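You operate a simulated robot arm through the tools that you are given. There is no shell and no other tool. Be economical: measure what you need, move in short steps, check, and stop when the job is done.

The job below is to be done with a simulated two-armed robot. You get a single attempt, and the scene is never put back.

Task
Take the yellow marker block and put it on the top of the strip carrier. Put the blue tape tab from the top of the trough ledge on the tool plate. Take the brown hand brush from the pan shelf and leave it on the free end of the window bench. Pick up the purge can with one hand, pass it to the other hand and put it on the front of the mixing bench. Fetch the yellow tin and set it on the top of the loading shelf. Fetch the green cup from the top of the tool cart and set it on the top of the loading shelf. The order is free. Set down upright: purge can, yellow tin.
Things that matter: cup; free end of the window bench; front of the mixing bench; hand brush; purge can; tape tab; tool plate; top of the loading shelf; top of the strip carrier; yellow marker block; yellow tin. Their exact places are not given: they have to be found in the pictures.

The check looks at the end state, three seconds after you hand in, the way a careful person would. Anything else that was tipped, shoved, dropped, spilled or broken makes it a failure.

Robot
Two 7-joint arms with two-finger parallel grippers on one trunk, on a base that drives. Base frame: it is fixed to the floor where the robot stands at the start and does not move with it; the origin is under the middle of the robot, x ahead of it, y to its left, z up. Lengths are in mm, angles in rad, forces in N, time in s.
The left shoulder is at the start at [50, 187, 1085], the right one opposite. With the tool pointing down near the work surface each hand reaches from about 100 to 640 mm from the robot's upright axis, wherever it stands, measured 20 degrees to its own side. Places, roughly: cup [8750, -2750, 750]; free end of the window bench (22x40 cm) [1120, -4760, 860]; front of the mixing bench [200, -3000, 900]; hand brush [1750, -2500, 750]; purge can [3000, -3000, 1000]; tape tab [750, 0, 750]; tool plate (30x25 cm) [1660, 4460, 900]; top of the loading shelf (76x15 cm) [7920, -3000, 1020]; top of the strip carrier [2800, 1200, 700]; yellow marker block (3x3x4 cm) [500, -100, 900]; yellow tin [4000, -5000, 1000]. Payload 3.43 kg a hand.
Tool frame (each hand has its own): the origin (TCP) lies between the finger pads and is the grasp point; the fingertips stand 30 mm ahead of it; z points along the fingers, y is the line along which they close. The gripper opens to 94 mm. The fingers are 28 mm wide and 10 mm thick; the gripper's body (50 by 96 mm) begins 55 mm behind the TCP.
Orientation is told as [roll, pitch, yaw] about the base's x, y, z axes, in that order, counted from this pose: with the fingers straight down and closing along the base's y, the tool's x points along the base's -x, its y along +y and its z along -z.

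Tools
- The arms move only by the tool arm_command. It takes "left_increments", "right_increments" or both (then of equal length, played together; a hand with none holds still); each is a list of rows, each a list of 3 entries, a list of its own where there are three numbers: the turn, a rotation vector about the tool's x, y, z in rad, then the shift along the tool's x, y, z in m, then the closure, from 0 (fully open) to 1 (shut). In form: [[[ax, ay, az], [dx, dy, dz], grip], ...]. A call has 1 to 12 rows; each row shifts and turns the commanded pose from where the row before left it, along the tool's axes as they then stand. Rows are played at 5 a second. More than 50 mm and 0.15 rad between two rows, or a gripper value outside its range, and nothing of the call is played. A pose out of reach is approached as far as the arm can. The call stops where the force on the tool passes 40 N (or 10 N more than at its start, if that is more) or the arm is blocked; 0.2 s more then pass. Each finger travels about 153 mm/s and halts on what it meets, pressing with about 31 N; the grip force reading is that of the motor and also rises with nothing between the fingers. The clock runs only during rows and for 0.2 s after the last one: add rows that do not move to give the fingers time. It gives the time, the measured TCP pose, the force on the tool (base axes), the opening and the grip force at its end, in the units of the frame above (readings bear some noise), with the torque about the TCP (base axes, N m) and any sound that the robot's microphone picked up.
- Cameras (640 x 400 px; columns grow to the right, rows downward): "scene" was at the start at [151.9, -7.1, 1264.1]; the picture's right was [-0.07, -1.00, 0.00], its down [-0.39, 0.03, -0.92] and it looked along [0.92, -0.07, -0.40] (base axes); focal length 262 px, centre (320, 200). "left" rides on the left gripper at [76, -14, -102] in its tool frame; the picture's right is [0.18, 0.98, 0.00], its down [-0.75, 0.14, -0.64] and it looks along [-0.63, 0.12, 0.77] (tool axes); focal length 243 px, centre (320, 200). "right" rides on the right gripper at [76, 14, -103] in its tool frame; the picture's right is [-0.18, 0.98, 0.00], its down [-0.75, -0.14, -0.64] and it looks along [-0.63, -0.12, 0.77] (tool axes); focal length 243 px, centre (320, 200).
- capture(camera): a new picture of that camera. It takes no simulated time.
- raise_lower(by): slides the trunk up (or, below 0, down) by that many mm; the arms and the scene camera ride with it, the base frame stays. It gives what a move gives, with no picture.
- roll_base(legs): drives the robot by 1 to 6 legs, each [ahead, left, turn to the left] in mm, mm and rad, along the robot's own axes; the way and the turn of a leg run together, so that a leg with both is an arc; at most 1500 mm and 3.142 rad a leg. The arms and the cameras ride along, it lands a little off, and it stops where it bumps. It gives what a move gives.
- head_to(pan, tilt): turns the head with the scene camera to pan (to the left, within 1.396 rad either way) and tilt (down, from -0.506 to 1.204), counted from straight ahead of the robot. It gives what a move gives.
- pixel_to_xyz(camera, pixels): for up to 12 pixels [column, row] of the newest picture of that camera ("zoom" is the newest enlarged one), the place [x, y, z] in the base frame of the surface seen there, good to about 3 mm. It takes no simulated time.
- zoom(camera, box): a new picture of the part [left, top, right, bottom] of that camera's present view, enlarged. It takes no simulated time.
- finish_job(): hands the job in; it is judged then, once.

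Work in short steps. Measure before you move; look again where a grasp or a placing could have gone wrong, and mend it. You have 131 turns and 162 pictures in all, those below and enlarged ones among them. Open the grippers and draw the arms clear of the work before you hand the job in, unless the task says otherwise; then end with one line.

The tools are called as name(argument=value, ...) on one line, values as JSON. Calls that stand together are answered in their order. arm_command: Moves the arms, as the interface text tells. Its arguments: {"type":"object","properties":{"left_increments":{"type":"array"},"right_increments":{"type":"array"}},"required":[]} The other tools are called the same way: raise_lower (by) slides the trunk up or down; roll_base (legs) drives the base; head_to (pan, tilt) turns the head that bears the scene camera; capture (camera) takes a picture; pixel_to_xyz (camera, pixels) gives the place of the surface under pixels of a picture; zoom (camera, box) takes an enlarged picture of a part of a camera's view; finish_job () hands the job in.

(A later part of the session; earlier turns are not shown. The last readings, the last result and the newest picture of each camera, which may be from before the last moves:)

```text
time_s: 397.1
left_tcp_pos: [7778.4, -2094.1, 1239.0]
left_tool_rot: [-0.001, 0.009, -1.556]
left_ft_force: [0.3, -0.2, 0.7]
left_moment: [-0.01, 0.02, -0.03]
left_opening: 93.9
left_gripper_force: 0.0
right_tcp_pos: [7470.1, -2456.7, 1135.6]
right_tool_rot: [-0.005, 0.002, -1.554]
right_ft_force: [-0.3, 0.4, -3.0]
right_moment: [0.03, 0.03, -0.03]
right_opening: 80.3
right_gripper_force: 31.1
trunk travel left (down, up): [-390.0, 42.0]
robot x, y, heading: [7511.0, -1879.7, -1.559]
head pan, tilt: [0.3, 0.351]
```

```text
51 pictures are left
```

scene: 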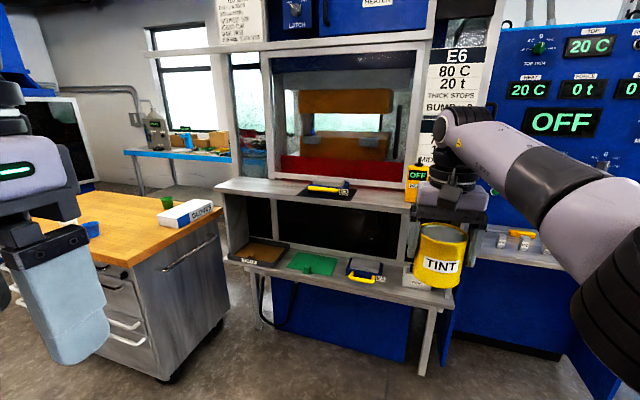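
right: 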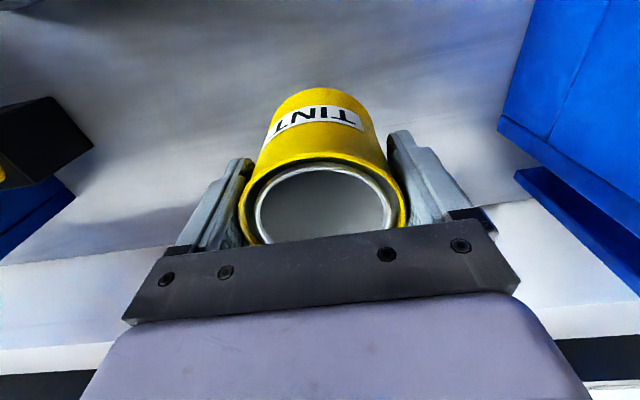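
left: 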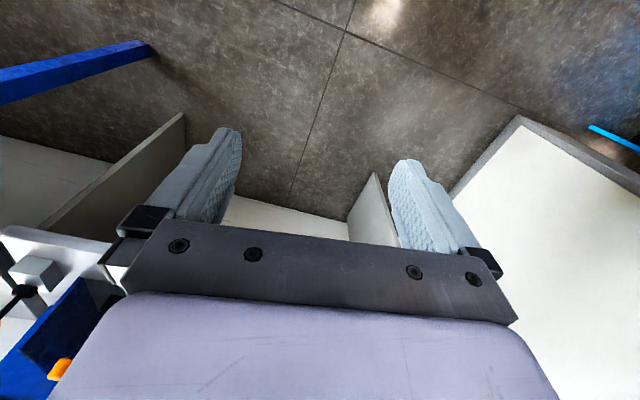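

The view is clear now: the green cup at (167,202) is on the cart, and the loading shelf (row ~190) has free stretches left and right of the E3 mat. I zoom and measure.

zoom(camera="scene", box=[140, 150, 420, 320])

pixel_to_xyz(camera="scene", pixels=[[222, 186], [240, 182], [270, 190], [300, 190], [328, 187], [355, 192], [385, 200], [260, 183], [400, 196], [167, 198], [167, 208], [190, 210]])

```text
2.29 times, centred on (280, 235) of scene
```

zoom: 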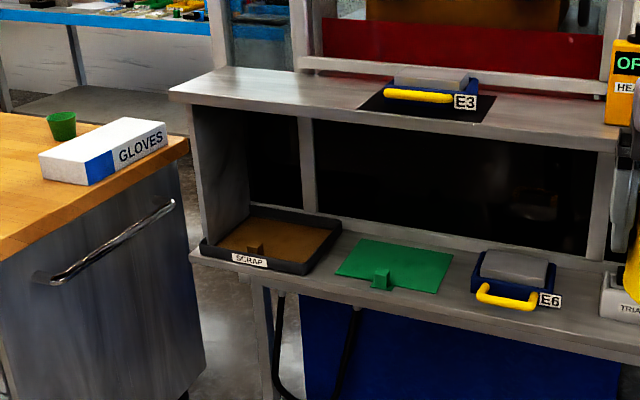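

```text
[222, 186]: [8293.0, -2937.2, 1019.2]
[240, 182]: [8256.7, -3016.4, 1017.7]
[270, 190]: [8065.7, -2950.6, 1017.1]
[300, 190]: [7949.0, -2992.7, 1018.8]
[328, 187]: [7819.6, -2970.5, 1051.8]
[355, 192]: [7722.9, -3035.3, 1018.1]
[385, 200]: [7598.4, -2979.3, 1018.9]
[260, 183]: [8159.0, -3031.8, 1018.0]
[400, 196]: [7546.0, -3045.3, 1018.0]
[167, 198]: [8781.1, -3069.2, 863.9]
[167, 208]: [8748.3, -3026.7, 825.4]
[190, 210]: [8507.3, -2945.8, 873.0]
```

Tin target: (8080,−2995). The TCP sits (−41,−577) from the robot, so I go to x≈8121 and close in, leaving ~90 mm for a final correction.

roll_base(legs=[[0, 605, -0.012], [440, 0, 0]])

head_to(pan=0.0, tilt=0.35)

capture(camera="scene")

capture(camera="right")

```text
time_s: 405.1
left_tcp_pos: [8372.8, -2532.7, 1238.2]
left_tool_rot: [-0.002, 0.008, -1.572]
left_ft_force: [0.0, 0.2, -0.7]
left_moment: [0.03, -0.01, -0.01]
left_opening: 94.1
left_gripper_force: 0.1
right_tcp_pos: [8059.6, -2890.0, 1135.1]
right_tool_rot: [-0.002, 0.003, -1.571]
right_ft_force: [0.9, -0.3, -4.1]
right_moment: [0.05, 0.0, 0.02]
right_opening: 80.5
right_gripper_force: 31.0
trunk travel left (down, up): [-390.0, 42.0]
robot x, y, heading: [8114.8, -2309.9, -1.569]
head pan, tilt: [0.3, 0.351]
```

```text
time_s: 405.9
left_tcp_pos: [8372.9, -2533.2, 1239.9]
left_tool_rot: [-0.001, 0.009, -1.571]
left_ft_force: [-0.1, 0.6, -0.2]
left_moment: [0.0, -0.02, 0.0]
left_opening: 94.2
left_gripper_force: 0.1
right_tcp_pos: [8059.7, -2889.7, 1134.7]
right_tool_rot: [-0.001, 0.003, -1.571]
right_ft_force: [-0.2, 0.6, -3.2]
right_moment: [0.0, 0.0, -0.01]
right_opening: 80.2
right_gripper_force: 31.3
trunk travel left (down, up): [-390.0, 42.0]
robot x, y, heading: [8118.4, -2309.9, -1.572]
head pan, tilt: [0.0, 0.351]
```

```text
49 pictures are left
```

scene: 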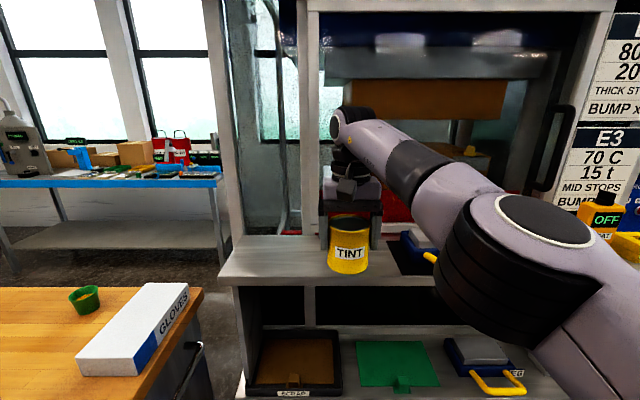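

```text
48 pictures are left
```

right: 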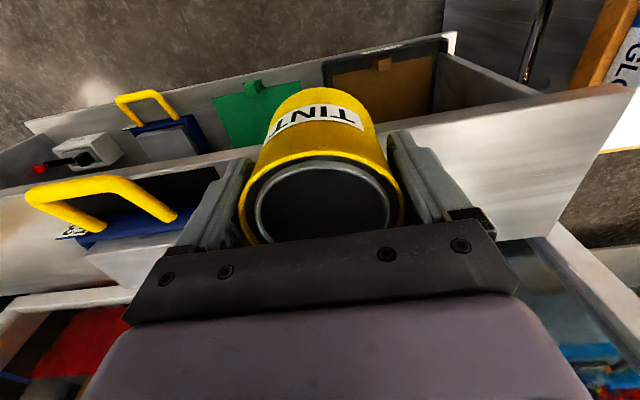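

Before the last 105 mm, I measure the press frame posts near (312,150) and the ledge behind.

pixel_to_xyz(camera="scene", pixels=[[312, 150], [312, 60], [225, 150], [400, 210], [290, 232], [300, 255], [400, 60], [255, 260], [310, 200]])

```text
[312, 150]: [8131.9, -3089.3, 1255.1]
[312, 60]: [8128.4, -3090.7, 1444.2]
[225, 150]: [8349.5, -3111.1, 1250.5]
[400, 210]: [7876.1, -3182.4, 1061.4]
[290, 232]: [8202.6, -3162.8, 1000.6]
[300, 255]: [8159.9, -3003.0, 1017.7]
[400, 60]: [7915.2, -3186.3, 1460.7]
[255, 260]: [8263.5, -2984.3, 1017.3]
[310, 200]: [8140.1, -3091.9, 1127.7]
```

The posts are at y≈−3090. I place the tin at y≈−2978 for clearance: ahead 88 mm, then down with the trunk.

roll_base(legs=[[88, 0, 0]])

raise_lower(by=-44)

capture(camera="scene")

zoom(camera="scene", box=[260, 180, 440, 320])

```text
time_s: 407.0
left_tcp_pos: [8373.7, -2621.1, 1239.5]
left_tool_rot: [0.0, 0.011, -1.571]
left_ft_force: [0.2, -0.3, -0.7]
left_moment: [0.04, 0.01, -0.03]
left_opening: 94.0
left_gripper_force: 0.1
right_tcp_pos: [8061.2, -2978.3, 1136.0]
right_tool_rot: [-0.003, 0.003, -1.571]
right_ft_force: [0.5, 0.3, -3.3]
right_moment: [0.03, -0.02, 0.0]
right_opening: 80.0
right_gripper_force: 31.0
trunk travel left (down, up): [-390.0, 42.0]
robot x, y, heading: [8112.3, -2395.5, -1.566]
head pan, tilt: [0.0, 0.351]
```

```text
time_s: 407.9
left_tcp_pos: [8372.7, -2619.3, 1194.2]
left_tool_rot: [-0.003, 0.009, -1.57]
left_ft_force: [-0.1, -0.6, -0.4]
left_moment: [0.0, 0.02, 0.03]
left_opening: 93.9
left_gripper_force: 0.1
right_tcp_pos: [8060.3, -2976.4, 1090.5]
right_tool_rot: [-0.002, 0.0, -1.57]
right_ft_force: [0.0, 0.4, -3.4]
right_moment: [0.03, -0.03, -0.02]
right_opening: 79.8
right_gripper_force: 31.2
trunk travel left (down, up): [-346.0, 86.0]
robot x, y, heading: [8113.3, -2400.3, -1.565]
head pan, tilt: [0.0, 0.351]
```

```text
47 pictures are left
```

scene: 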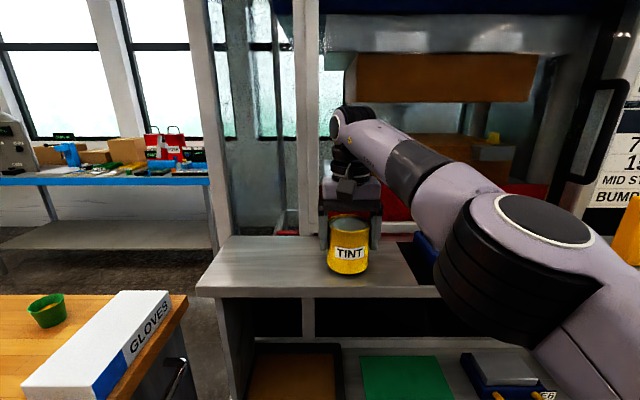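

```text
2.86 times, centred on (350, 250) of scene
```

zoom: 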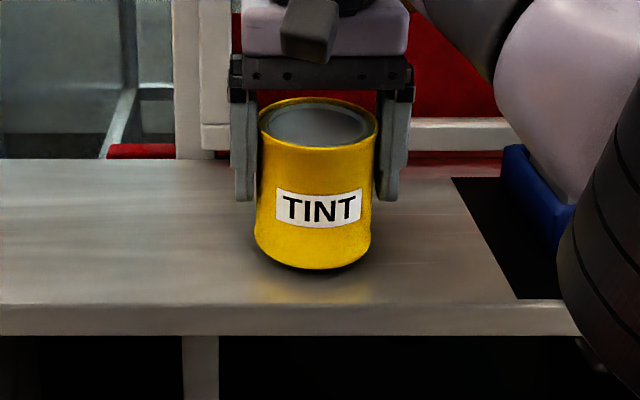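

The tin's bottom is about 8 mm above the shelf. I lower 7 mm, then a couple more, watching the force.

raise_lower(by=-7)

raise_lower(by=-2)

```text
time_s: 408.4
left_tcp_pos: [8373.9, -2619.5, 1187.4]
left_tool_rot: [-0.001, 0.009, -1.572]
left_ft_force: [0.6, -0.6, 0.3]
left_moment: [0.02, 0.0, 0.01]
left_opening: 94.0
left_gripper_force: 0.0
right_tcp_pos: [8059.2, -2975.8, 1083.9]
right_tool_rot: [0.0, 0.002, -1.57]
right_ft_force: [-0.8, 0.1, -3.2]
right_moment: [0.05, 0.01, 0.03]
right_opening: 80.2
right_gripper_force: 31.3
trunk travel left (down, up): [-339.0, 93.0]
robot x, y, heading: [8113.9, -2395.9, -1.57]
head pan, tilt: [0.0, 0.351]
```

```text
time_s: 409.0
left_tcp_pos: [8373.2, -2620.3, 1185.6]
left_tool_rot: [-0.002, 0.009, -1.57]
left_ft_force: [0.4, 0.8, -0.4]
left_moment: [-0.01, 0.0, -0.02]
left_opening: 94.3
left_gripper_force: 0.0
right_tcp_pos: [8059.3, -2977.5, 1083.6]
right_tool_rot: [-0.002, 0.002, -1.57]
right_ft_force: [0.4, 0.2, -1.4]
right_moment: [0.01, -0.07, 0.0]
right_opening: 80.2
right_gripper_force: 31.1
trunk travel left (down, up): [-337.0, 95.0]
robot x, y, heading: [8112.6, -2399.9, -1.572]
head pan, tilt: [0.0, 0.351]
```

Weight is starting to unload (−3.2 → −1.4 N). One more millimetre, then open.

raise_lower(by=-1.5)

arm_command(right_increments=[[[0, 0, 0], [0, 0, 0], 0.1], [[0, 0, 0], [0, 0, 0], 0.0], [[0, 0, 0], [0, 0, 0], 0.0], [[0, 0, 0], [0, 0, 0], 0.0]])

raise_lower(by=90)

capture(camera="scene")

```text
time_s: 409.5
left_tcp_pos: [8374.2, -2619.9, 1184.8]
left_tool_rot: [-0.003, 0.009, -1.57]
left_ft_force: [-0.4, 0.3, 0.9]
left_moment: [-0.06, 0.03, -0.02]
left_opening: 93.9
left_gripper_force: 0.0
right_tcp_pos: [8059.7, -2977.0, 1083.0]
right_tool_rot: [-0.001, -0.001, -1.572]
right_ft_force: [-0.1, -3.4, 9.5]
right_moment: [0.15, -0.2, -0.03]
right_opening: 80.4
right_gripper_force: 30.8
trunk travel left (down, up): [-336.0, 96.0]
robot x, y, heading: [8111.4, -2398.1, -1.569]
head pan, tilt: [0.0, 0.351]
```

```text
time_s: 410.5
left_tcp_pos: [8374.2, -2619.0, 1184.4]
left_tool_rot: [-0.002, 0.008, -1.572]
left_ft_force: [-0.4, -0.3, -0.9]
left_moment: [-0.04, 0.01, 0.0]
left_opening: 94.0
left_gripper_force: 0.1
right_tcp_pos: [8060.2, -2975.7, 1082.1]
right_tool_rot: [-0.001, 0.002, -1.569]
right_ft_force: [-0.3, 0.7, -0.7]
right_moment: [-0.03, -0.01, -0.01]
right_opening: 93.8
right_gripper_force: 0.0
trunk travel left (down, up): [-336.0, 96.0]
robot x, y, heading: [8112.0, -2399.7, -1.573]
head pan, tilt: [0.0, 0.351]
```

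```text
time_s: 411.7
left_tcp_pos: [8374.3, -2620.6, 1273.4]
left_tool_rot: [-0.002, 0.009, -1.57]
left_ft_force: [-0.4, 0.1, 0.1]
left_moment: [0.0, 0.01, 0.01]
left_opening: 94.2
left_gripper_force: 0.1
right_tcp_pos: [8059.9, -2977.7, 1170.2]
right_tool_rot: [-0.002, 0.002, -1.571]
right_ft_force: [-0.4, -0.9, -0.1]
right_moment: [0.0, -0.01, 0.04]
right_opening: 94.1
right_gripper_force: 0.0
trunk travel left (down, up): [-426.0, 6.0]
robot x, y, heading: [8112.0, -2397.1, -1.574]
head pan, tilt: [0.0, 0.351]
```

```text
45 pictures are left
```

scene: 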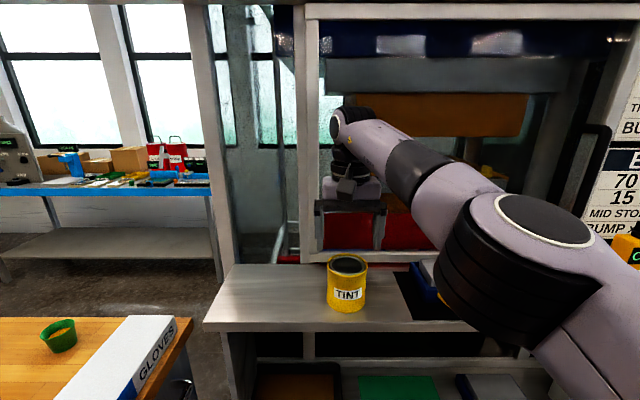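

The tin stands upright. I back off, try to free the right arm, and measure the cart, glove box and cup.

roll_base(legs=[[-450, 0, 0]])

arm_command(right_increments=[[[0, 0, 0], [0, -0.04, 0], 0], [[0, 0, 0], [0, -0.04, 0], 0], [[0, 0, 0], [0.04, -0.02, 0], 0], [[0, 0, 0], [0.04, -0.02, 0], 0], [[0, 0, 0], [0.04, 0, 0], 0], [[0, 0, 0], [0.04, 0, 0], 0]])

head_to(pan=0.7, tilt=0.45)

capture(camera="scene")

```text
time_s: 414.4
left_tcp_pos: [8374.6, -2168.2, 1274.8]
left_tool_rot: [-0.003, 0.008, -1.571]
left_ft_force: [-0.2, -1.0, 0.4]
left_moment: [-0.03, -0.03, 0.02]
left_opening: 93.9
left_gripper_force: 0.1
right_tcp_pos: [8059.1, -2524.7, 1172.2]
right_tool_rot: [-0.002, 0.002, -1.573]
right_ft_force: [-0.1, 0.1, -0.1]
right_moment: [-0.02, 0.01, 0.0]
right_opening: 94.0
right_gripper_force: 0.1
trunk travel left (down, up): [-426.0, 6.0]
robot x, y, heading: [8114.5, -1944.9, -1.575]
head pan, tilt: [0.0, 0.351]
```

```text
time_s: 415.9
left_tcp_pos: [8377.0, -2167.8, 1274.0]
left_tool_rot: [-0.004, 0.008, -1.571]
left_ft_force: [0.8, -0.1, -0.6]
left_moment: [-0.05, 0.11, 0.0]
left_opening: 94.2
left_gripper_force: 0.1
right_tcp_pos: [7961.9, -2463.8, 1200.1]
right_tool_rot: [-0.001, 0.004, -1.582]
right_ft_force: [3.8, 3.1, 0.2]
right_moment: [-0.29, 0.34, 0.01]
right_opening: 94.0
right_gripper_force: 0.1
right hand out of reach, approached as far as the arm can: row 1, 2, 3, 4
trunk travel left (down, up): [-426.0, 6.0]
robot x, y, heading: [8110.4, -1940.9, -1.577]
head pan, tilt: [0.0, 0.351]
```

```text
time_s: 416.9
left_tcp_pos: [8373.1, -2169.1, 1274.0]
left_tool_rot: [-0.001, 0.008, -1.573]
left_ft_force: [0.0, -0.2, 0.5]
left_moment: [0.01, 0.0, 0.03]
left_opening: 94.0
left_gripper_force: 0.1
right_tcp_pos: [7954.7, -2466.7, 1198.4]
right_tool_rot: [0.005, 0.009, -1.598]
right_ft_force: [0.8, 0.4, -0.3]
right_moment: [-0.02, 0.0, -0.03]
right_opening: 93.8
right_gripper_force: 0.1
trunk travel left (down, up): [-426.0, 6.0]
robot x, y, heading: [8112.6, -1942.9, -1.576]
head pan, tilt: [0.7, 0.45]
```

```text
44 pictures are left
```

scene: 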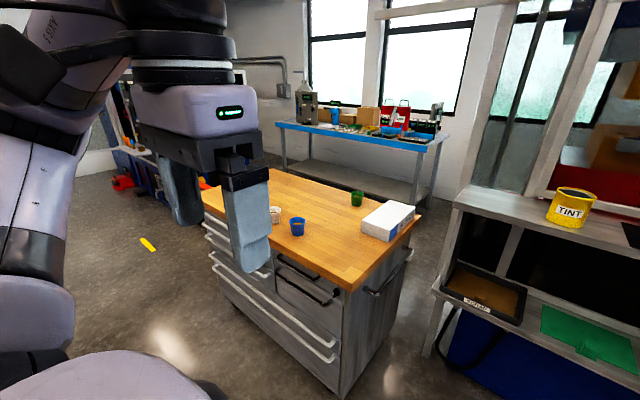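

The cart shows three cups: white, blue, green at (357,198). I measure the cart corners, cup and glove box.

pixel_to_xyz(camera="scene", pixels=[[346, 288], [418, 216], [272, 172], [204, 208], [357, 193], [357, 203], [352, 199], [362, 199], [362, 232], [412, 208], [388, 203], [297, 222]])

zoom(camera="scene", box=[260, 170, 430, 270])

```text
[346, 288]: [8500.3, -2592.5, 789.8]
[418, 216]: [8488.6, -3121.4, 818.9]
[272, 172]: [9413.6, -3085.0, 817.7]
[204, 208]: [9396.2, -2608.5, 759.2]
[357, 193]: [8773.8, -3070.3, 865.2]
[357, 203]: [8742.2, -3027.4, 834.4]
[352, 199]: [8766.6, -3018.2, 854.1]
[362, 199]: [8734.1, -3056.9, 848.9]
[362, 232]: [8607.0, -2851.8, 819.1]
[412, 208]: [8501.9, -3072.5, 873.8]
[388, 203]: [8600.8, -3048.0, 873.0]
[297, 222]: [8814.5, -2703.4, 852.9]
```

```text
3.76 times, centred on (345, 220) of scene
```

zoom: 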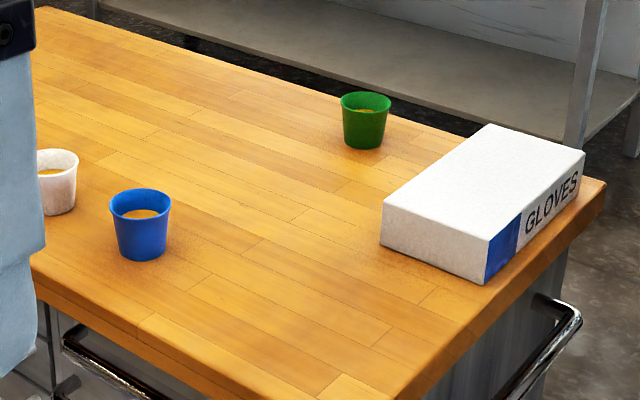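

The green cup is at ≈(8765,−3040), z 819–866, on the cart (x 8490–9410, y −2592 to −3110). I retract the right arm further and lower the trunk before approaching with the left hand.

arm_command(right_increments=[[[0, 0, 0], [0.04, 0, 0], 0], [[0, 0, 0], [0.04, 0, 0], 0], [[0, 0, 0], [0.04, 0, 0], 0], [[0, 0, 0], [0.04, 0, 0], 0], [[0, 0, 0], [0.04, 0, 0], 0], [[0, 0, 0], [0, 0, 0], 0]], left_increments=[[[0, -0.131, 0], [0, 0, 0], 0], [[0, -0.131, 0], [0, 0, 0], 0], [[0, -0.131, 0], [0, 0, 0], 0], [[0, -0.131, 0], [0, 0, 0], 0], [[0, -0.131, 0], [0, 0, 0], 0], [[0, -0.13, 0], [0, 0, 0], 0]])

raise_lower(by=-110)

capture(camera="scene")

```text
time_s: 418.3
left_tcp_pos: [8374.0, -2171.4, 1290.4]
left_tool_rot: [-0.002, -0.779, -1.569]
left_ft_force: [0.4, -0.3, -0.3]
left_moment: [-0.01, 0.03, 0.02]
left_opening: 93.8
left_gripper_force: 0.0
left hand out of reach, approached as far as the arm can: row 6
right_tcp_pos: [7957.3, -2262.7, 1198.7]
right_tool_rot: [-0.001, 0.004, -1.573]
right_ft_force: [-0.6, 0.0, 0.6]
right_moment: [-0.01, -0.03, -0.02]
right_opening: 93.9
right_gripper_force: 0.1
trunk travel left (down, up): [-426.0, 6.0]
robot x, y, heading: [8111.2, -1945.4, -1.565]
head pan, tilt: [0.7, 0.45]
```

```text
time_s: 419.7
left_tcp_pos: [8373.9, -2170.2, 1179.8]
left_tool_rot: [-0.001, -0.775, -1.571]
left_ft_force: [0.4, -0.1, -0.1]
left_moment: [0.0, 0.0, -0.01]
left_opening: 93.9
left_gripper_force: 0.1
right_tcp_pos: [7958.1, -2263.6, 1088.1]
right_tool_rot: [-0.003, 0.003, -1.573]
right_ft_force: [0.1, -0.2, -0.1]
right_moment: [0.0, 0.01, 0.0]
right_opening: 93.8
right_gripper_force: 0.0
trunk travel left (down, up): [-316.0, 116.0]
robot x, y, heading: [8113.6, -1942.7, -1.57]
head pan, tilt: [0.7, 0.45]
```

```text
42 pictures are left
```

scene: 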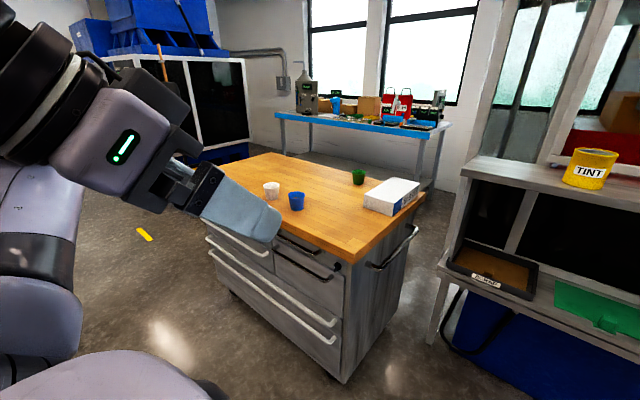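

The right arm is free again. I drive to about (8673,−2275), facing the cart.

roll_base(legs=[[0, 560, 0], [330, 0, 0]])

head_to(pan=0.0, tilt=0.6)

capture(camera="scene")

```text
time_s: 426.8
left_tcp_pos: [8928.6, -2479.1, 1180.1]
left_tool_rot: [-0.003, -0.778, -1.576]
left_ft_force: [-0.5, 0.8, 0.2]
left_moment: [-0.02, -0.01, 0.0]
left_opening: 94.0
left_gripper_force: 0.0
right_tcp_pos: [8512.5, -2570.3, 1087.9]
right_tool_rot: [-0.002, 0.001, -1.579]
right_ft_force: [-0.4, -0.4, -0.1]
right_moment: [-0.01, -0.01, 0.0]
right_opening: 93.7
right_gripper_force: 0.1
trunk travel left (down, up): [-316.0, 116.0]
robot x, y, heading: [8670.7, -2250.8, -1.577]
head pan, tilt: [0.7, 0.45]
stopped in leg 2: the robot was blocked; the commanded pose is now the measured one
```

```text
time_s: 427.9
left_tcp_pos: [8928.8, -2479.8, 1179.4]
left_tool_rot: [0.0, -0.776, -1.577]
left_ft_force: [-0.1, 0.0, -0.1]
left_moment: [-0.01, -0.01, -0.01]
left_opening: 93.9
left_gripper_force: 0.1
right_tcp_pos: [8512.3, -2570.9, 1089.9]
right_tool_rot: [-0.001, 0.002, -1.578]
right_ft_force: [-0.1, 0.6, 0.4]
right_moment: [0.0, -0.02, -0.04]
right_opening: 94.0
right_gripper_force: 0.0
trunk travel left (down, up): [-316.0, 116.0]
robot x, y, heading: [8668.3, -2250.5, -1.571]
head pan, tilt: [0.0, 0.6]
```

```text
41 pictures are left
```

scene: 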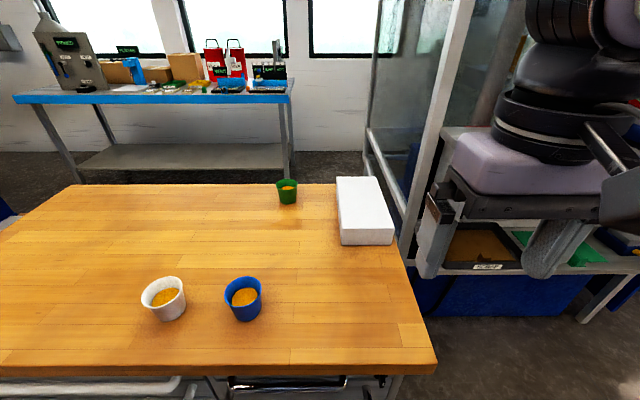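

The base touched the cart's handle at y≈−2251; cups are undisturbed. I measure the green cup at (288,192) and neighbours.

pixel_to_xyz(camera="scene", pixels=[[288, 184], [288, 188], [288, 198], [279, 186], [297, 186], [281, 200], [295, 200], [335, 200], [245, 282], [243, 278], [340, 240], [288, 208]])

zoom(camera="scene", box=[250, 165, 350, 225])

```text
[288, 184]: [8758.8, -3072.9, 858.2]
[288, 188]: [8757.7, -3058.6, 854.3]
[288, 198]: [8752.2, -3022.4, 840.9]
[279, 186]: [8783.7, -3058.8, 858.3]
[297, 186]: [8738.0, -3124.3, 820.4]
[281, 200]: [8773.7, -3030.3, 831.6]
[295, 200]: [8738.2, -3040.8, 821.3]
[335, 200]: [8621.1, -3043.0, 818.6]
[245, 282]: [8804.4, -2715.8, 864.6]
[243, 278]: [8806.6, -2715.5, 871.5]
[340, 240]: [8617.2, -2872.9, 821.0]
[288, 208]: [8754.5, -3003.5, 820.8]
```

```text
6.40 times, centred on (300, 195) of scene
```

zoom: 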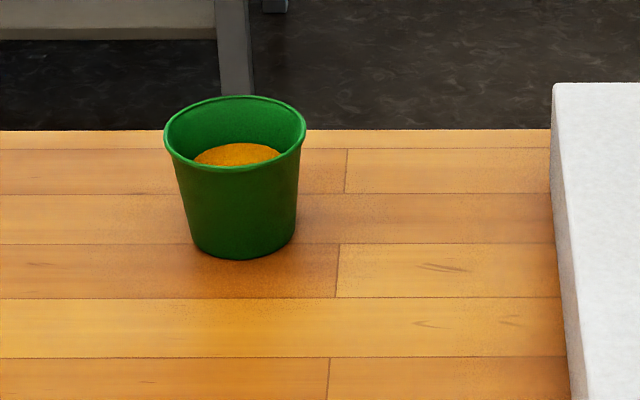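

The cup's rim is ⌀≈62 centred at ≈(8761,−3047): ~800 mm from here. I check how wide the aisle is behind the cart, at the blue table.

pixel_to_xyz(camera="scene", pixels=[[285, 101], [30, 103], [288, 165], [85, 180], [68, 172], [200, 165], [330, 165], [370, 150]])

head_to(pan=0.7, tilt=0.35)

capture(camera="scene")

```text
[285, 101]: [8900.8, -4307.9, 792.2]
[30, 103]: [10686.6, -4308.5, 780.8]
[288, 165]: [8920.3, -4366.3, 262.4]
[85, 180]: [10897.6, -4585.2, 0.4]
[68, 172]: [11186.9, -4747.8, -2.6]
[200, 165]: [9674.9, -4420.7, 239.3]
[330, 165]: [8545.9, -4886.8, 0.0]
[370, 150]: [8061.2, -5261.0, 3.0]
```

```text
time_s: 429.0
left_tcp_pos: [8927.9, -2480.3, 1179.4]
left_tool_rot: [-0.002, -0.774, -1.576]
left_ft_force: [0.3, -0.9, 0.4]
left_moment: [-0.01, 0.02, 0.0]
left_opening: 93.8
left_gripper_force: 0.0
right_tcp_pos: [8512.2, -2572.0, 1087.6]
right_tool_rot: [-0.002, 0.001, -1.577]
right_ft_force: [0.0, 0.0, -0.2]
right_moment: [0.02, 0.0, 0.01]
right_opening: 94.2
right_gripper_force: 0.0
trunk travel left (down, up): [-316.0, 116.0]
robot x, y, heading: [8668.1, -2254.9, -1.573]
head pan, tilt: [0.7, 0.351]
```

```text
39 pictures are left
```

scene: 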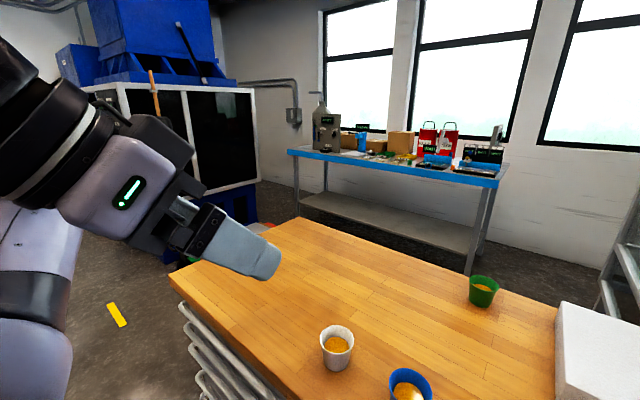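

The aisle behind the cart is 1.2 m wide. I check the passage on the cart's east side, including a yellow item on the floor at (118,315).

pixel_to_xyz(camera="scene", pixels=[[118, 315], [125, 325], [110, 305], [258, 190], [262, 228], [175, 262], [200, 195], [300, 215], [170, 280], [285, 195], [245, 210], [268, 225]])

zoom(camera="scene", box=[80, 140, 320, 340])

```text
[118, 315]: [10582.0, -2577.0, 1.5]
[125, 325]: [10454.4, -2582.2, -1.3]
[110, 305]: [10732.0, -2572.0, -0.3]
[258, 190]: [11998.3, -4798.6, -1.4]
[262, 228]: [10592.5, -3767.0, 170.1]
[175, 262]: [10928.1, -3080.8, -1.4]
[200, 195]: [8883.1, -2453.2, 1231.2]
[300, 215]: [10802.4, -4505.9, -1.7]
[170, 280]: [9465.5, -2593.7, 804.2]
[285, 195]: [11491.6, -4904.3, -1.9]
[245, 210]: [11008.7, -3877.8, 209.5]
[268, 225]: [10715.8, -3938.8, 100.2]
```

```text
2.00 times, centred on (200, 240) of scene
```

zoom: 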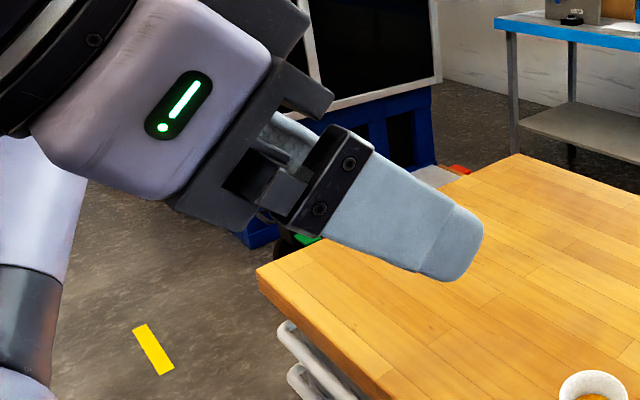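

The mark is flat tape, so the way round the cart's east side is open. I straighten the left hand and drive round to the back of the cart, facing +y.

arm_command(left_increments=[[[0, 0.131, 0], [0, 0, 0], 0], [[0, 0.131, 0], [0, 0, 0], 0], [[0, 0.131, 0], [0, 0, 0], 0], [[0, 0.131, 0], [0, 0, 0], 0], [[0, 0.131, 0], [0, 0, 0], 0], [[0, 0.121, 0], [0, 0, 0], 0], [[0, 0, 0], [-0.03, -0.03, 0], 0], [[0, 0, 0], [-0.03, -0.03, 0], 0], [[0, 0, 0], [-0.03, -0.03, 0], 0], [[0, 0, 0], [-0.02, -0.03, 0.02], 0], [[0, 0, 0], [0, 0, 0], 0]])

roll_base(legs=[[-70, 0, 0], [0, 1230, 0], [1470, 0, 0], [0, 0, 3.14], [0, 1060, 0]])

head_to(pan=0.0, tilt=0.55)

capture(camera="scene")

```text
time_s: 431.4
left_tcp_pos: [8807.8, -2588.9, 1160.0]
left_tool_rot: [-0.002, 0.001, -1.577]
left_ft_force: [0.0, 0.2, 0.3]
left_moment: [0.03, -0.03, -0.01]
left_opening: 94.0
left_gripper_force: 0.1
right_tcp_pos: [8511.2, -2570.0, 1088.0]
right_tool_rot: [-0.002, 0.003, -1.578]
right_ft_force: [0.0, 0.4, -0.8]
right_moment: [0.01, 0.05, -0.01]
right_opening: 94.2
right_gripper_force: 0.1
trunk travel left (down, up): [-316.0, 116.0]
robot x, y, heading: [8668.1, -2248.3, -1.575]
head pan, tilt: [0.7, 0.351]
```

```text
time_s: 466.5
left_tcp_pos: [8693.6, -3348.4, 1160.7]
left_tool_rot: [-0.003, 0.002, 1.595]
left_ft_force: [-0.4, 0.2, -0.3]
left_moment: [0.0, -0.01, 0.02]
left_opening: 93.8
left_gripper_force: 0.0
right_tcp_pos: [8988.9, -3357.2, 1087.9]
right_tool_rot: [-0.001, 0.001, 1.595]
right_ft_force: [0.9, -0.1, 0.2]
right_moment: [-0.01, 0.01, 0.0]
right_opening: 94.1
right_gripper_force: 0.1
trunk travel left (down, up): [-316.0, 116.0]
robot x, y, heading: [8842.3, -3680.4, 1.597]
head pan, tilt: [0.7, 0.351]
```

```text
time_s: 467.6
left_tcp_pos: [8692.8, -3347.1, 1160.4]
left_tool_rot: [-0.003, 0.002, 1.591]
left_ft_force: [-0.3, 1.0, 0.1]
left_moment: [0.02, -0.03, 0.02]
left_opening: 94.0
left_gripper_force: 0.1
right_tcp_pos: [8989.4, -3357.6, 1088.2]
right_tool_rot: [0.0, 0.001, 1.593]
right_ft_force: [-0.1, 0.0, 0.5]
right_moment: [0.03, 0.03, -0.03]
right_opening: 93.9
right_gripper_force: 0.0
trunk travel left (down, up): [-316.0, 116.0]
robot x, y, heading: [8841.4, -3679.6, 1.592]
head pan, tilt: [0.0, 0.55]
```

```text
37 pictures are left
```

scene: 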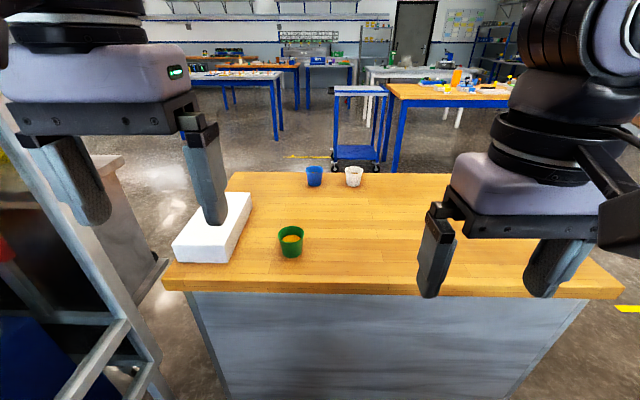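

The green cup is at (291,240). I measure it and the metal frame on the left.

pixel_to_xyz(camera="scene", pixels=[[280, 235], [302, 235], [291, 228], [291, 239], [291, 252], [283, 250], [300, 250], [70, 240], [40, 170], [120, 330], [240, 215]])

zoom(camera="scene", box=[250, 205, 330, 265])

```text
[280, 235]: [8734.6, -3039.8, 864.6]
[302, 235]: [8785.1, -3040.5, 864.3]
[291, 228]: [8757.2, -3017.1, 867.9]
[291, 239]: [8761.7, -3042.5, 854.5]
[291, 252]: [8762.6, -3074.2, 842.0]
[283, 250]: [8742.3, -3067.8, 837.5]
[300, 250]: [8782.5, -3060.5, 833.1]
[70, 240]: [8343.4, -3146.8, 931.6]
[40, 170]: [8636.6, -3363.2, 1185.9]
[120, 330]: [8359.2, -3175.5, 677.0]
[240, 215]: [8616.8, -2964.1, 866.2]
```

```text
6.67 times, centred on (290, 235) of scene
```

zoom: 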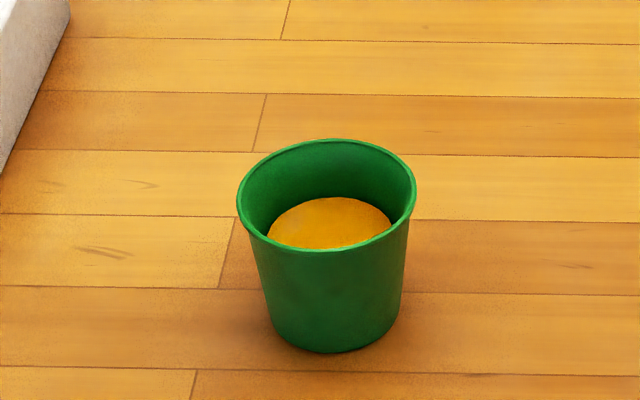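

Cup axis ≈(8761,−3048). I roll 150 mm ahead, straighten heading, then bring the left hand over the cup high up.

roll_base(legs=[[150, 0, -0.022]])

arm_command(left_increments=[[[0, 0, 0], [-0.03, -0.0135, 0.03], 0], [[0, 0, 0], [-0.03, -0.0135, 0.03], 0], [[0, 0, 0], [-0.03, -0.0135, 0.03], 0], [[0, 0, 0], [-0.03, -0.0135, 0.03], 0], [[0, 0, 0], [-0.03, -0.0135, 0.03], 0], [[0, 0, 0], [0, 0, 0.04], 0], [[0, 0, 0], [0, 0, 0], 0]])

capture(camera="left")

pixel_to_xyz(camera="left", pixels=[[320, 100], [320, 120], [300, 110], [340, 110], [320, 80]])

```text
time_s: 468.9
left_tcp_pos: [8698.7, -3195.2, 1160.4]
left_tool_rot: [-0.002, 0.001, 1.573]
left_ft_force: [-0.3, 0.2, 0.5]
left_moment: [-0.05, 0.02, -0.01]
left_opening: 94.2
left_gripper_force: 0.0
right_tcp_pos: [8994.3, -3212.4, 1087.3]
right_tool_rot: [-0.002, 0.004, 1.57]
right_ft_force: [-0.3, 0.5, -0.6]
right_moment: [-0.01, 0.01, 0.05]
right_opening: 94.2
right_gripper_force: 0.0
trunk travel left (down, up): [-316.0, 116.0]
robot x, y, heading: [8840.9, -3532.5, 1.572]
head pan, tilt: [0.0, 0.55]
```

```text
time_s: 470.6
left_tcp_pos: [8765.7, -3046.1, 968.5]
left_tool_rot: [-0.002, 0.003, 1.572]
left_ft_force: [0.3, 0.5, -0.8]
left_moment: [0.01, 0.01, 0.02]
left_opening: 93.9
left_gripper_force: 0.0
right_tcp_pos: [8994.1, -3213.0, 1088.0]
right_tool_rot: [-0.002, -0.001, 1.572]
right_ft_force: [-0.3, 0.3, 0.1]
right_moment: [0.01, -0.02, -0.04]
right_opening: 94.4
right_gripper_force: 0.1
trunk travel left (down, up): [-316.0, 116.0]
robot x, y, heading: [8841.9, -3532.6, 1.573]
head pan, tilt: [0.0, 0.55]
```

```text
35 pictures are left
```

left: 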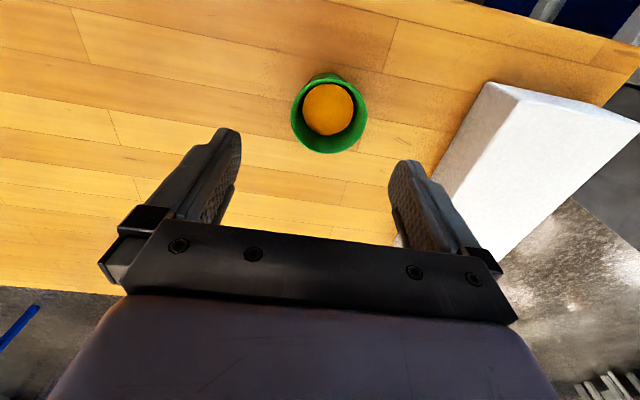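

```text
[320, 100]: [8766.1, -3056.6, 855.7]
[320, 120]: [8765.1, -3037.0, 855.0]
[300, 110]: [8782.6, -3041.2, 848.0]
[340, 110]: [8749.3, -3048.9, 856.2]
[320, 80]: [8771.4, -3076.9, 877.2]
```

The cup centre is ≈(8759,−3046). I shift 6 mm left, descend to z≈853, close gently and lift.

arm_command(left_increments=[[[0, 0, 0], [0, 0.006, 0.035], 0], [[0, 0, 0], [0, 0, 0.04], 0], [[0, 0, 0], [0, 0, 0.039], 0], [[0, 0, 0], [0, 0, 0], 0.2], [[0, 0, 0], [0, 0, 0], 0.4], [[0, 0, 0], [0, 0, 0], 0.7], [[0, 0, 0], [0, 0, 0], 1], [[0, 0, 0], [0, 0, 0], 1], [[0, 0, 0], [0, 0, -0.02], 1], [[0, 0, 0], [0, 0, -0.04], 1], [[0, 0, 0], [0, 0, -0.04], 1]])

capture(camera="left")

capture(camera="scene")

```text
time_s: 472.9
left_tcp_pos: [8762.1, -3048.7, 956.4]
left_tool_rot: [-0.002, 0.002, 1.573]
left_ft_force: [0.1, -1.3, -0.7]
left_moment: [-0.02, 0.02, 0.0]
left_opening: 62.9
left_gripper_force: 31.0
right_tcp_pos: [8994.0, -3214.2, 1089.1]
right_tool_rot: [-0.002, 0.002, 1.571]
right_ft_force: [0.3, 0.6, -0.2]
right_moment: [-0.07, -0.01, 0.0]
right_opening: 93.8
right_gripper_force: 0.1
trunk travel left (down, up): [-316.0, 116.0]
robot x, y, heading: [8838.8, -3533.7, 1.571]
head pan, tilt: [0.0, 0.55]
```

```text
34 pictures are left
```

left: 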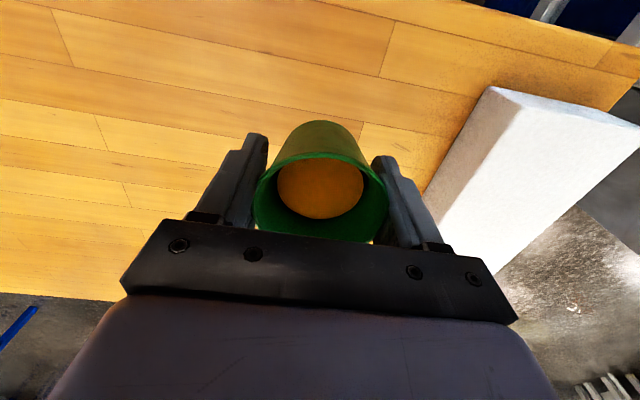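

```text
33 pictures are left
```

scene: 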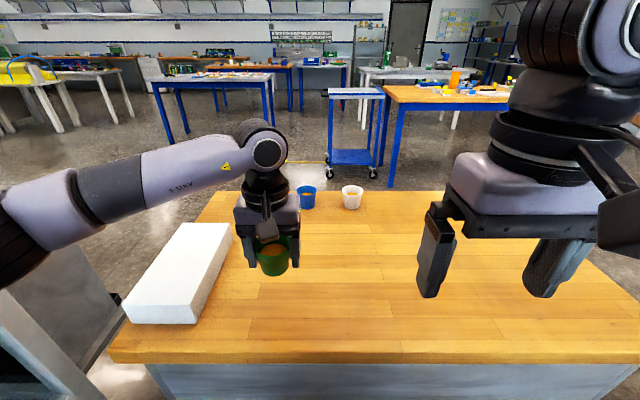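

The cup is held level (62.9 mm). I raise and tuck it, then drive back round the cart to face the loading shelf.

arm_command(left_increments=[[[0, 0, 0], [0, 0, -0.045], 1], [[0, 0, 0], [0, 0, -0.045], 1], [[0, 0, 0], [0.02, 0, -0.04], 1], [[0, 0, 0], [0.04, 0, -0.025], 1], [[0, 0, 0], [0.04, 0, -0.02], 1], [[0, 0, 0], [0.035, 0, 0], 1], [[0, 0, 0], [0, 0, 0], 1]])

roll_base(legs=[[-150, 0, 0], [0, -1060, 0], [0, 0, -3.14], [-1500, 0, 0], [0, -1500, 0], [0, -270, 0]])

head_to(pan=0.0, tilt=0.45)

capture(camera="scene")

```text
time_s: 474.6
left_tcp_pos: [8761.3, -3182.0, 1130.1]
left_tool_rot: [-0.003, 0.002, 1.572]
left_ft_force: [-0.4, 0.3, -0.4]
left_moment: [-0.01, -0.01, -0.01]
left_opening: 62.5
left_gripper_force: 30.8
right_tcp_pos: [8993.7, -3212.3, 1088.1]
right_tool_rot: [0.0, 0.002, 1.569]
right_ft_force: [-0.1, -0.6, -0.6]
right_moment: [0.0, 0.0, 0.03]
right_opening: 94.1
right_gripper_force: 0.1
trunk travel left (down, up): [-316.0, 116.0]
robot x, y, heading: [8840.0, -3532.5, 1.573]
head pan, tilt: [0.0, 0.55]
```

```text
time_s: 515.0
left_tcp_pos: [8204.9, -2512.3, 1130.5]
left_tool_rot: [-0.002, 0.003, -1.579]
left_ft_force: [0.1, 1.5, -0.6]
left_moment: [0.01, 0.0, -0.01]
left_opening: 62.6
left_gripper_force: 30.9
right_tcp_pos: [7973.7, -2479.3, 1088.9]
right_tool_rot: [-0.001, 0.002, -1.579]
right_ft_force: [0.7, 0.1, 0.3]
right_moment: [-0.02, -0.04, 0.02]
right_opening: 93.9
right_gripper_force: 0.0
trunk travel left (down, up): [-316.0, 116.0]
robot x, y, heading: [8128.0, -2162.9, -1.581]
head pan, tilt: [0.0, 0.55]
```

```text
time_s: 515.6
left_tcp_pos: [8206.4, -2512.8, 1131.2]
left_tool_rot: [-0.002, 0.001, -1.578]
left_ft_force: [-0.1, 0.4, -1.1]
left_moment: [-0.01, 0.01, 0.02]
left_opening: 62.8
left_gripper_force: 31.1
right_tcp_pos: [7973.6, -2479.0, 1088.5]
right_tool_rot: [-0.001, 0.001, -1.579]
right_ft_force: [-0.3, -0.2, 0.1]
right_moment: [0.02, 0.0, -0.01]
right_opening: 94.0
right_gripper_force: 0.0
trunk travel left (down, up): [-316.0, 116.0]
robot x, y, heading: [8130.5, -2161.6, -1.582]
head pan, tilt: [0.0, 0.45]
```

```text
32 pictures are left
```

scene: 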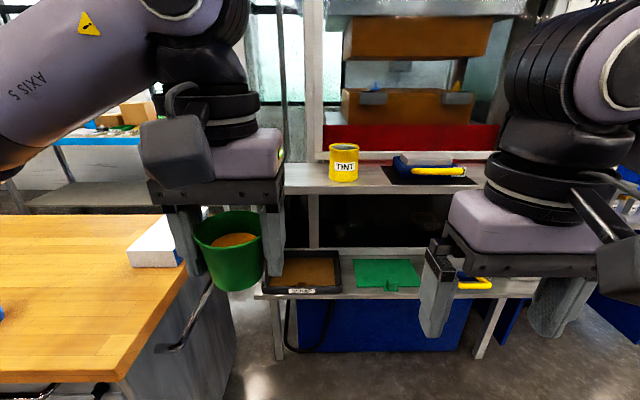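

I roll ahead 330 mm (20 mm right, away from the cart's handle), then extend the left hand to (8205,−2985).

roll_base(legs=[[330, -20, 0.01]])

capture(camera="scene")

```text
time_s: 517.8
left_tcp_pos: [8190.4, -2841.0, 1129.9]
left_tool_rot: [-0.003, 0.001, -1.566]
left_ft_force: [-0.1, -0.1, -0.6]
left_moment: [-0.01, 0.0, 0.03]
left_opening: 62.9
left_gripper_force: 31.2
right_tcp_pos: [7956.2, -2811.4, 1088.0]
right_tool_rot: [-0.001, 0.004, -1.567]
right_ft_force: [0.8, -0.1, 0.6]
right_moment: [0.02, 0.01, 0.0]
right_opening: 94.2
right_gripper_force: 0.0
trunk travel left (down, up): [-316.0, 116.0]
robot x, y, heading: [8107.6, -2487.6, -1.569]
head pan, tilt: [0.0, 0.45]
```

```text
31 pictures are left
```

scene: 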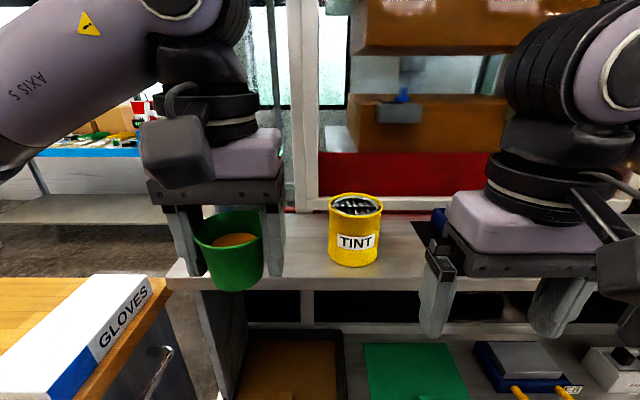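

Clear path. I extend 140 mm forward, 15 mm left, and lower to about z 1063.

arm_command(left_increments=[[[0, 0, 0], [-0.035, 0.004, 0], 1], [[0, 0, 0], [-0.035, 0.004, 0], 1], [[0, 0, 0], [-0.035, 0.004, 0], 1], [[0, 0, 0], [-0.035, 0.004, 0], 1], [[0, 0, 0], [0, 0, 0.035], 1], [[0, 0, 0], [0, 0, 0.03], 1], [[0, 0, 0], [0, 0, 0], 1]])

capture(camera="scene")

capture(camera="left")

```text
time_s: 519.4
left_tcp_pos: [8206.5, -2981.9, 1065.6]
left_tool_rot: [-0.002, -0.001, -1.568]
left_ft_force: [-0.1, 0.6, -0.5]
left_moment: [0.01, 0.02, 0.02]
left_opening: 63.2
left_gripper_force: 31.3
right_tcp_pos: [7956.5, -2810.2, 1088.6]
right_tool_rot: [-0.002, 0.002, -1.568]
right_ft_force: [0.1, -0.6, 0.0]
right_moment: [0.01, -0.03, 0.02]
right_opening: 94.0
right_gripper_force: 0.0
trunk travel left (down, up): [-316.0, 116.0]
robot x, y, heading: [8110.2, -2490.8, -1.568]
head pan, tilt: [0.0, 0.45]
```

```text
30 pictures are left
```

scene: 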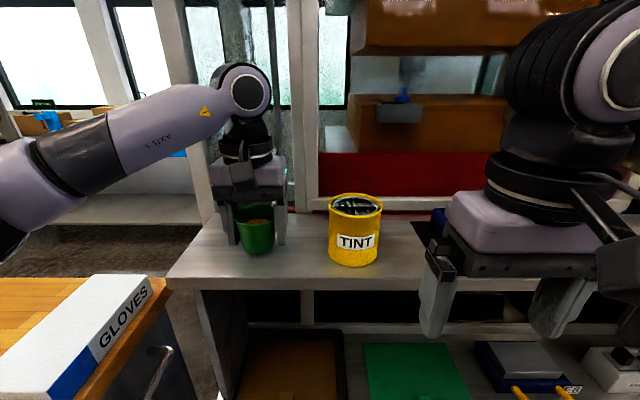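

```text
29 pictures are left
```

left: 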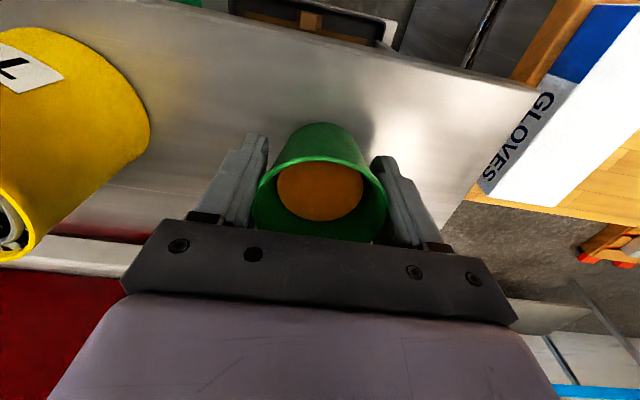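

The cup's bottom is ~9 mm above the shelf. I lower in small steps until contact.

arm_command(left_increments=[[[0, 0, 0], [0, 0, 0.005], 1], [[0, 0, 0], [0, 0, 0.002], 1], [[0, 0, 0], [0, 0, 0.001], 1], [[0, 0, 0], [0, 0, 0.001], 1], [[0, 0, 0], [0, 0, 0], 1]])

```text
time_s: 520.6
left_tcp_pos: [8206.3, -2980.9, 1057.6]
left_tool_rot: [-0.003, 0.002, -1.565]
left_ft_force: [0.2, -0.3, 0.9]
left_moment: [0.03, -0.02, 0.01]
left_opening: 62.6
left_gripper_force: 31.4
right_tcp_pos: [7956.8, -2810.5, 1089.2]
right_tool_rot: [-0.002, 0.002, -1.567]
right_ft_force: [-0.2, -0.7, -0.1]
right_moment: [-0.02, 0.01, -0.01]
right_opening: 94.1
right_gripper_force: 0.0
trunk travel left (down, up): [-316.0, 116.0]
robot x, y, heading: [8107.4, -2492.0, -1.569]
head pan, tilt: [0.0, 0.45]
```

arm_command(left_increments=[[[0, 0, 0], [0, 0, 0.001], 1], [[0, 0, 0], [0, 0, 0.001], 1], [[0, 0, 0], [0, 0, 0], 1]])

```text
time_s: 521.4
left_tcp_pos: [8206.3, -2981.2, 1054.3]
left_tool_rot: [-0.001, 0.001, -1.565]
left_ft_force: [0.4, -0.3, 0.0]
left_moment: [0.0, 0.02, -0.01]
left_opening: 63.0
left_gripper_force: 31.5
right_tcp_pos: [7957.3, -2811.7, 1089.0]
right_tool_rot: [-0.003, 0.002, -1.568]
right_ft_force: [0.4, -0.4, 0.4]
right_moment: [0.02, -0.01, -0.04]
right_opening: 93.8
right_gripper_force: 0.0
trunk travel left (down, up): [-316.0, 116.0]
robot x, y, heading: [8110.2, -2487.8, -1.565]
head pan, tilt: [0.0, 0.45]
```

No contact yet at 1054.3; I continue a few millimetres and look closely.

arm_command(left_increments=[[[0, 0, 0], [0, 0, 0.001], 1], [[0, 0, 0], [0, 0, 0.001], 1], [[0, 0, 0], [0, 0, 0], 1]])

zoom(camera="scene", box=[200, 190, 320, 280])

```text
time_s: 522.2
left_tcp_pos: [8205.1, -2981.5, 1054.8]
left_tool_rot: [-0.003, -0.002, -1.565]
left_ft_force: [1.2, -4.9, 13.9]
left_moment: [-0.08, 0.27, 0.1]
left_opening: 62.9
left_gripper_force: 31.5
right_tcp_pos: [7957.3, -2810.1, 1088.3]
right_tool_rot: [-0.002, 0.002, -1.568]
right_ft_force: [-0.1, 0.2, 0.7]
right_moment: [-0.02, 0.02, 0.02]
right_opening: 94.1
right_gripper_force: 0.1
trunk travel left (down, up): [-316.0, 116.0]
robot x, y, heading: [8111.5, -2491.8, -1.564]
head pan, tilt: [0.0, 0.45]
```

```text
4.44 times, centred on (260, 235) of scene
```

zoom: 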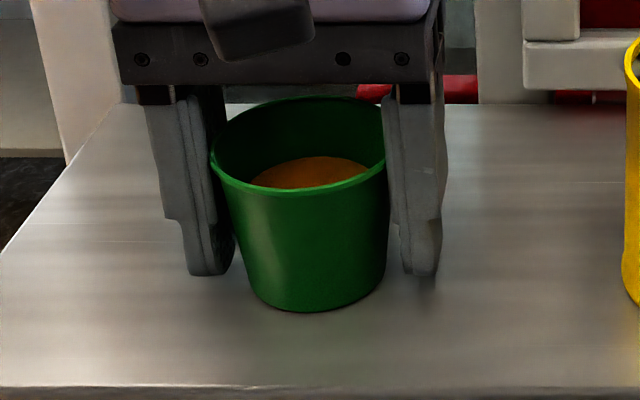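

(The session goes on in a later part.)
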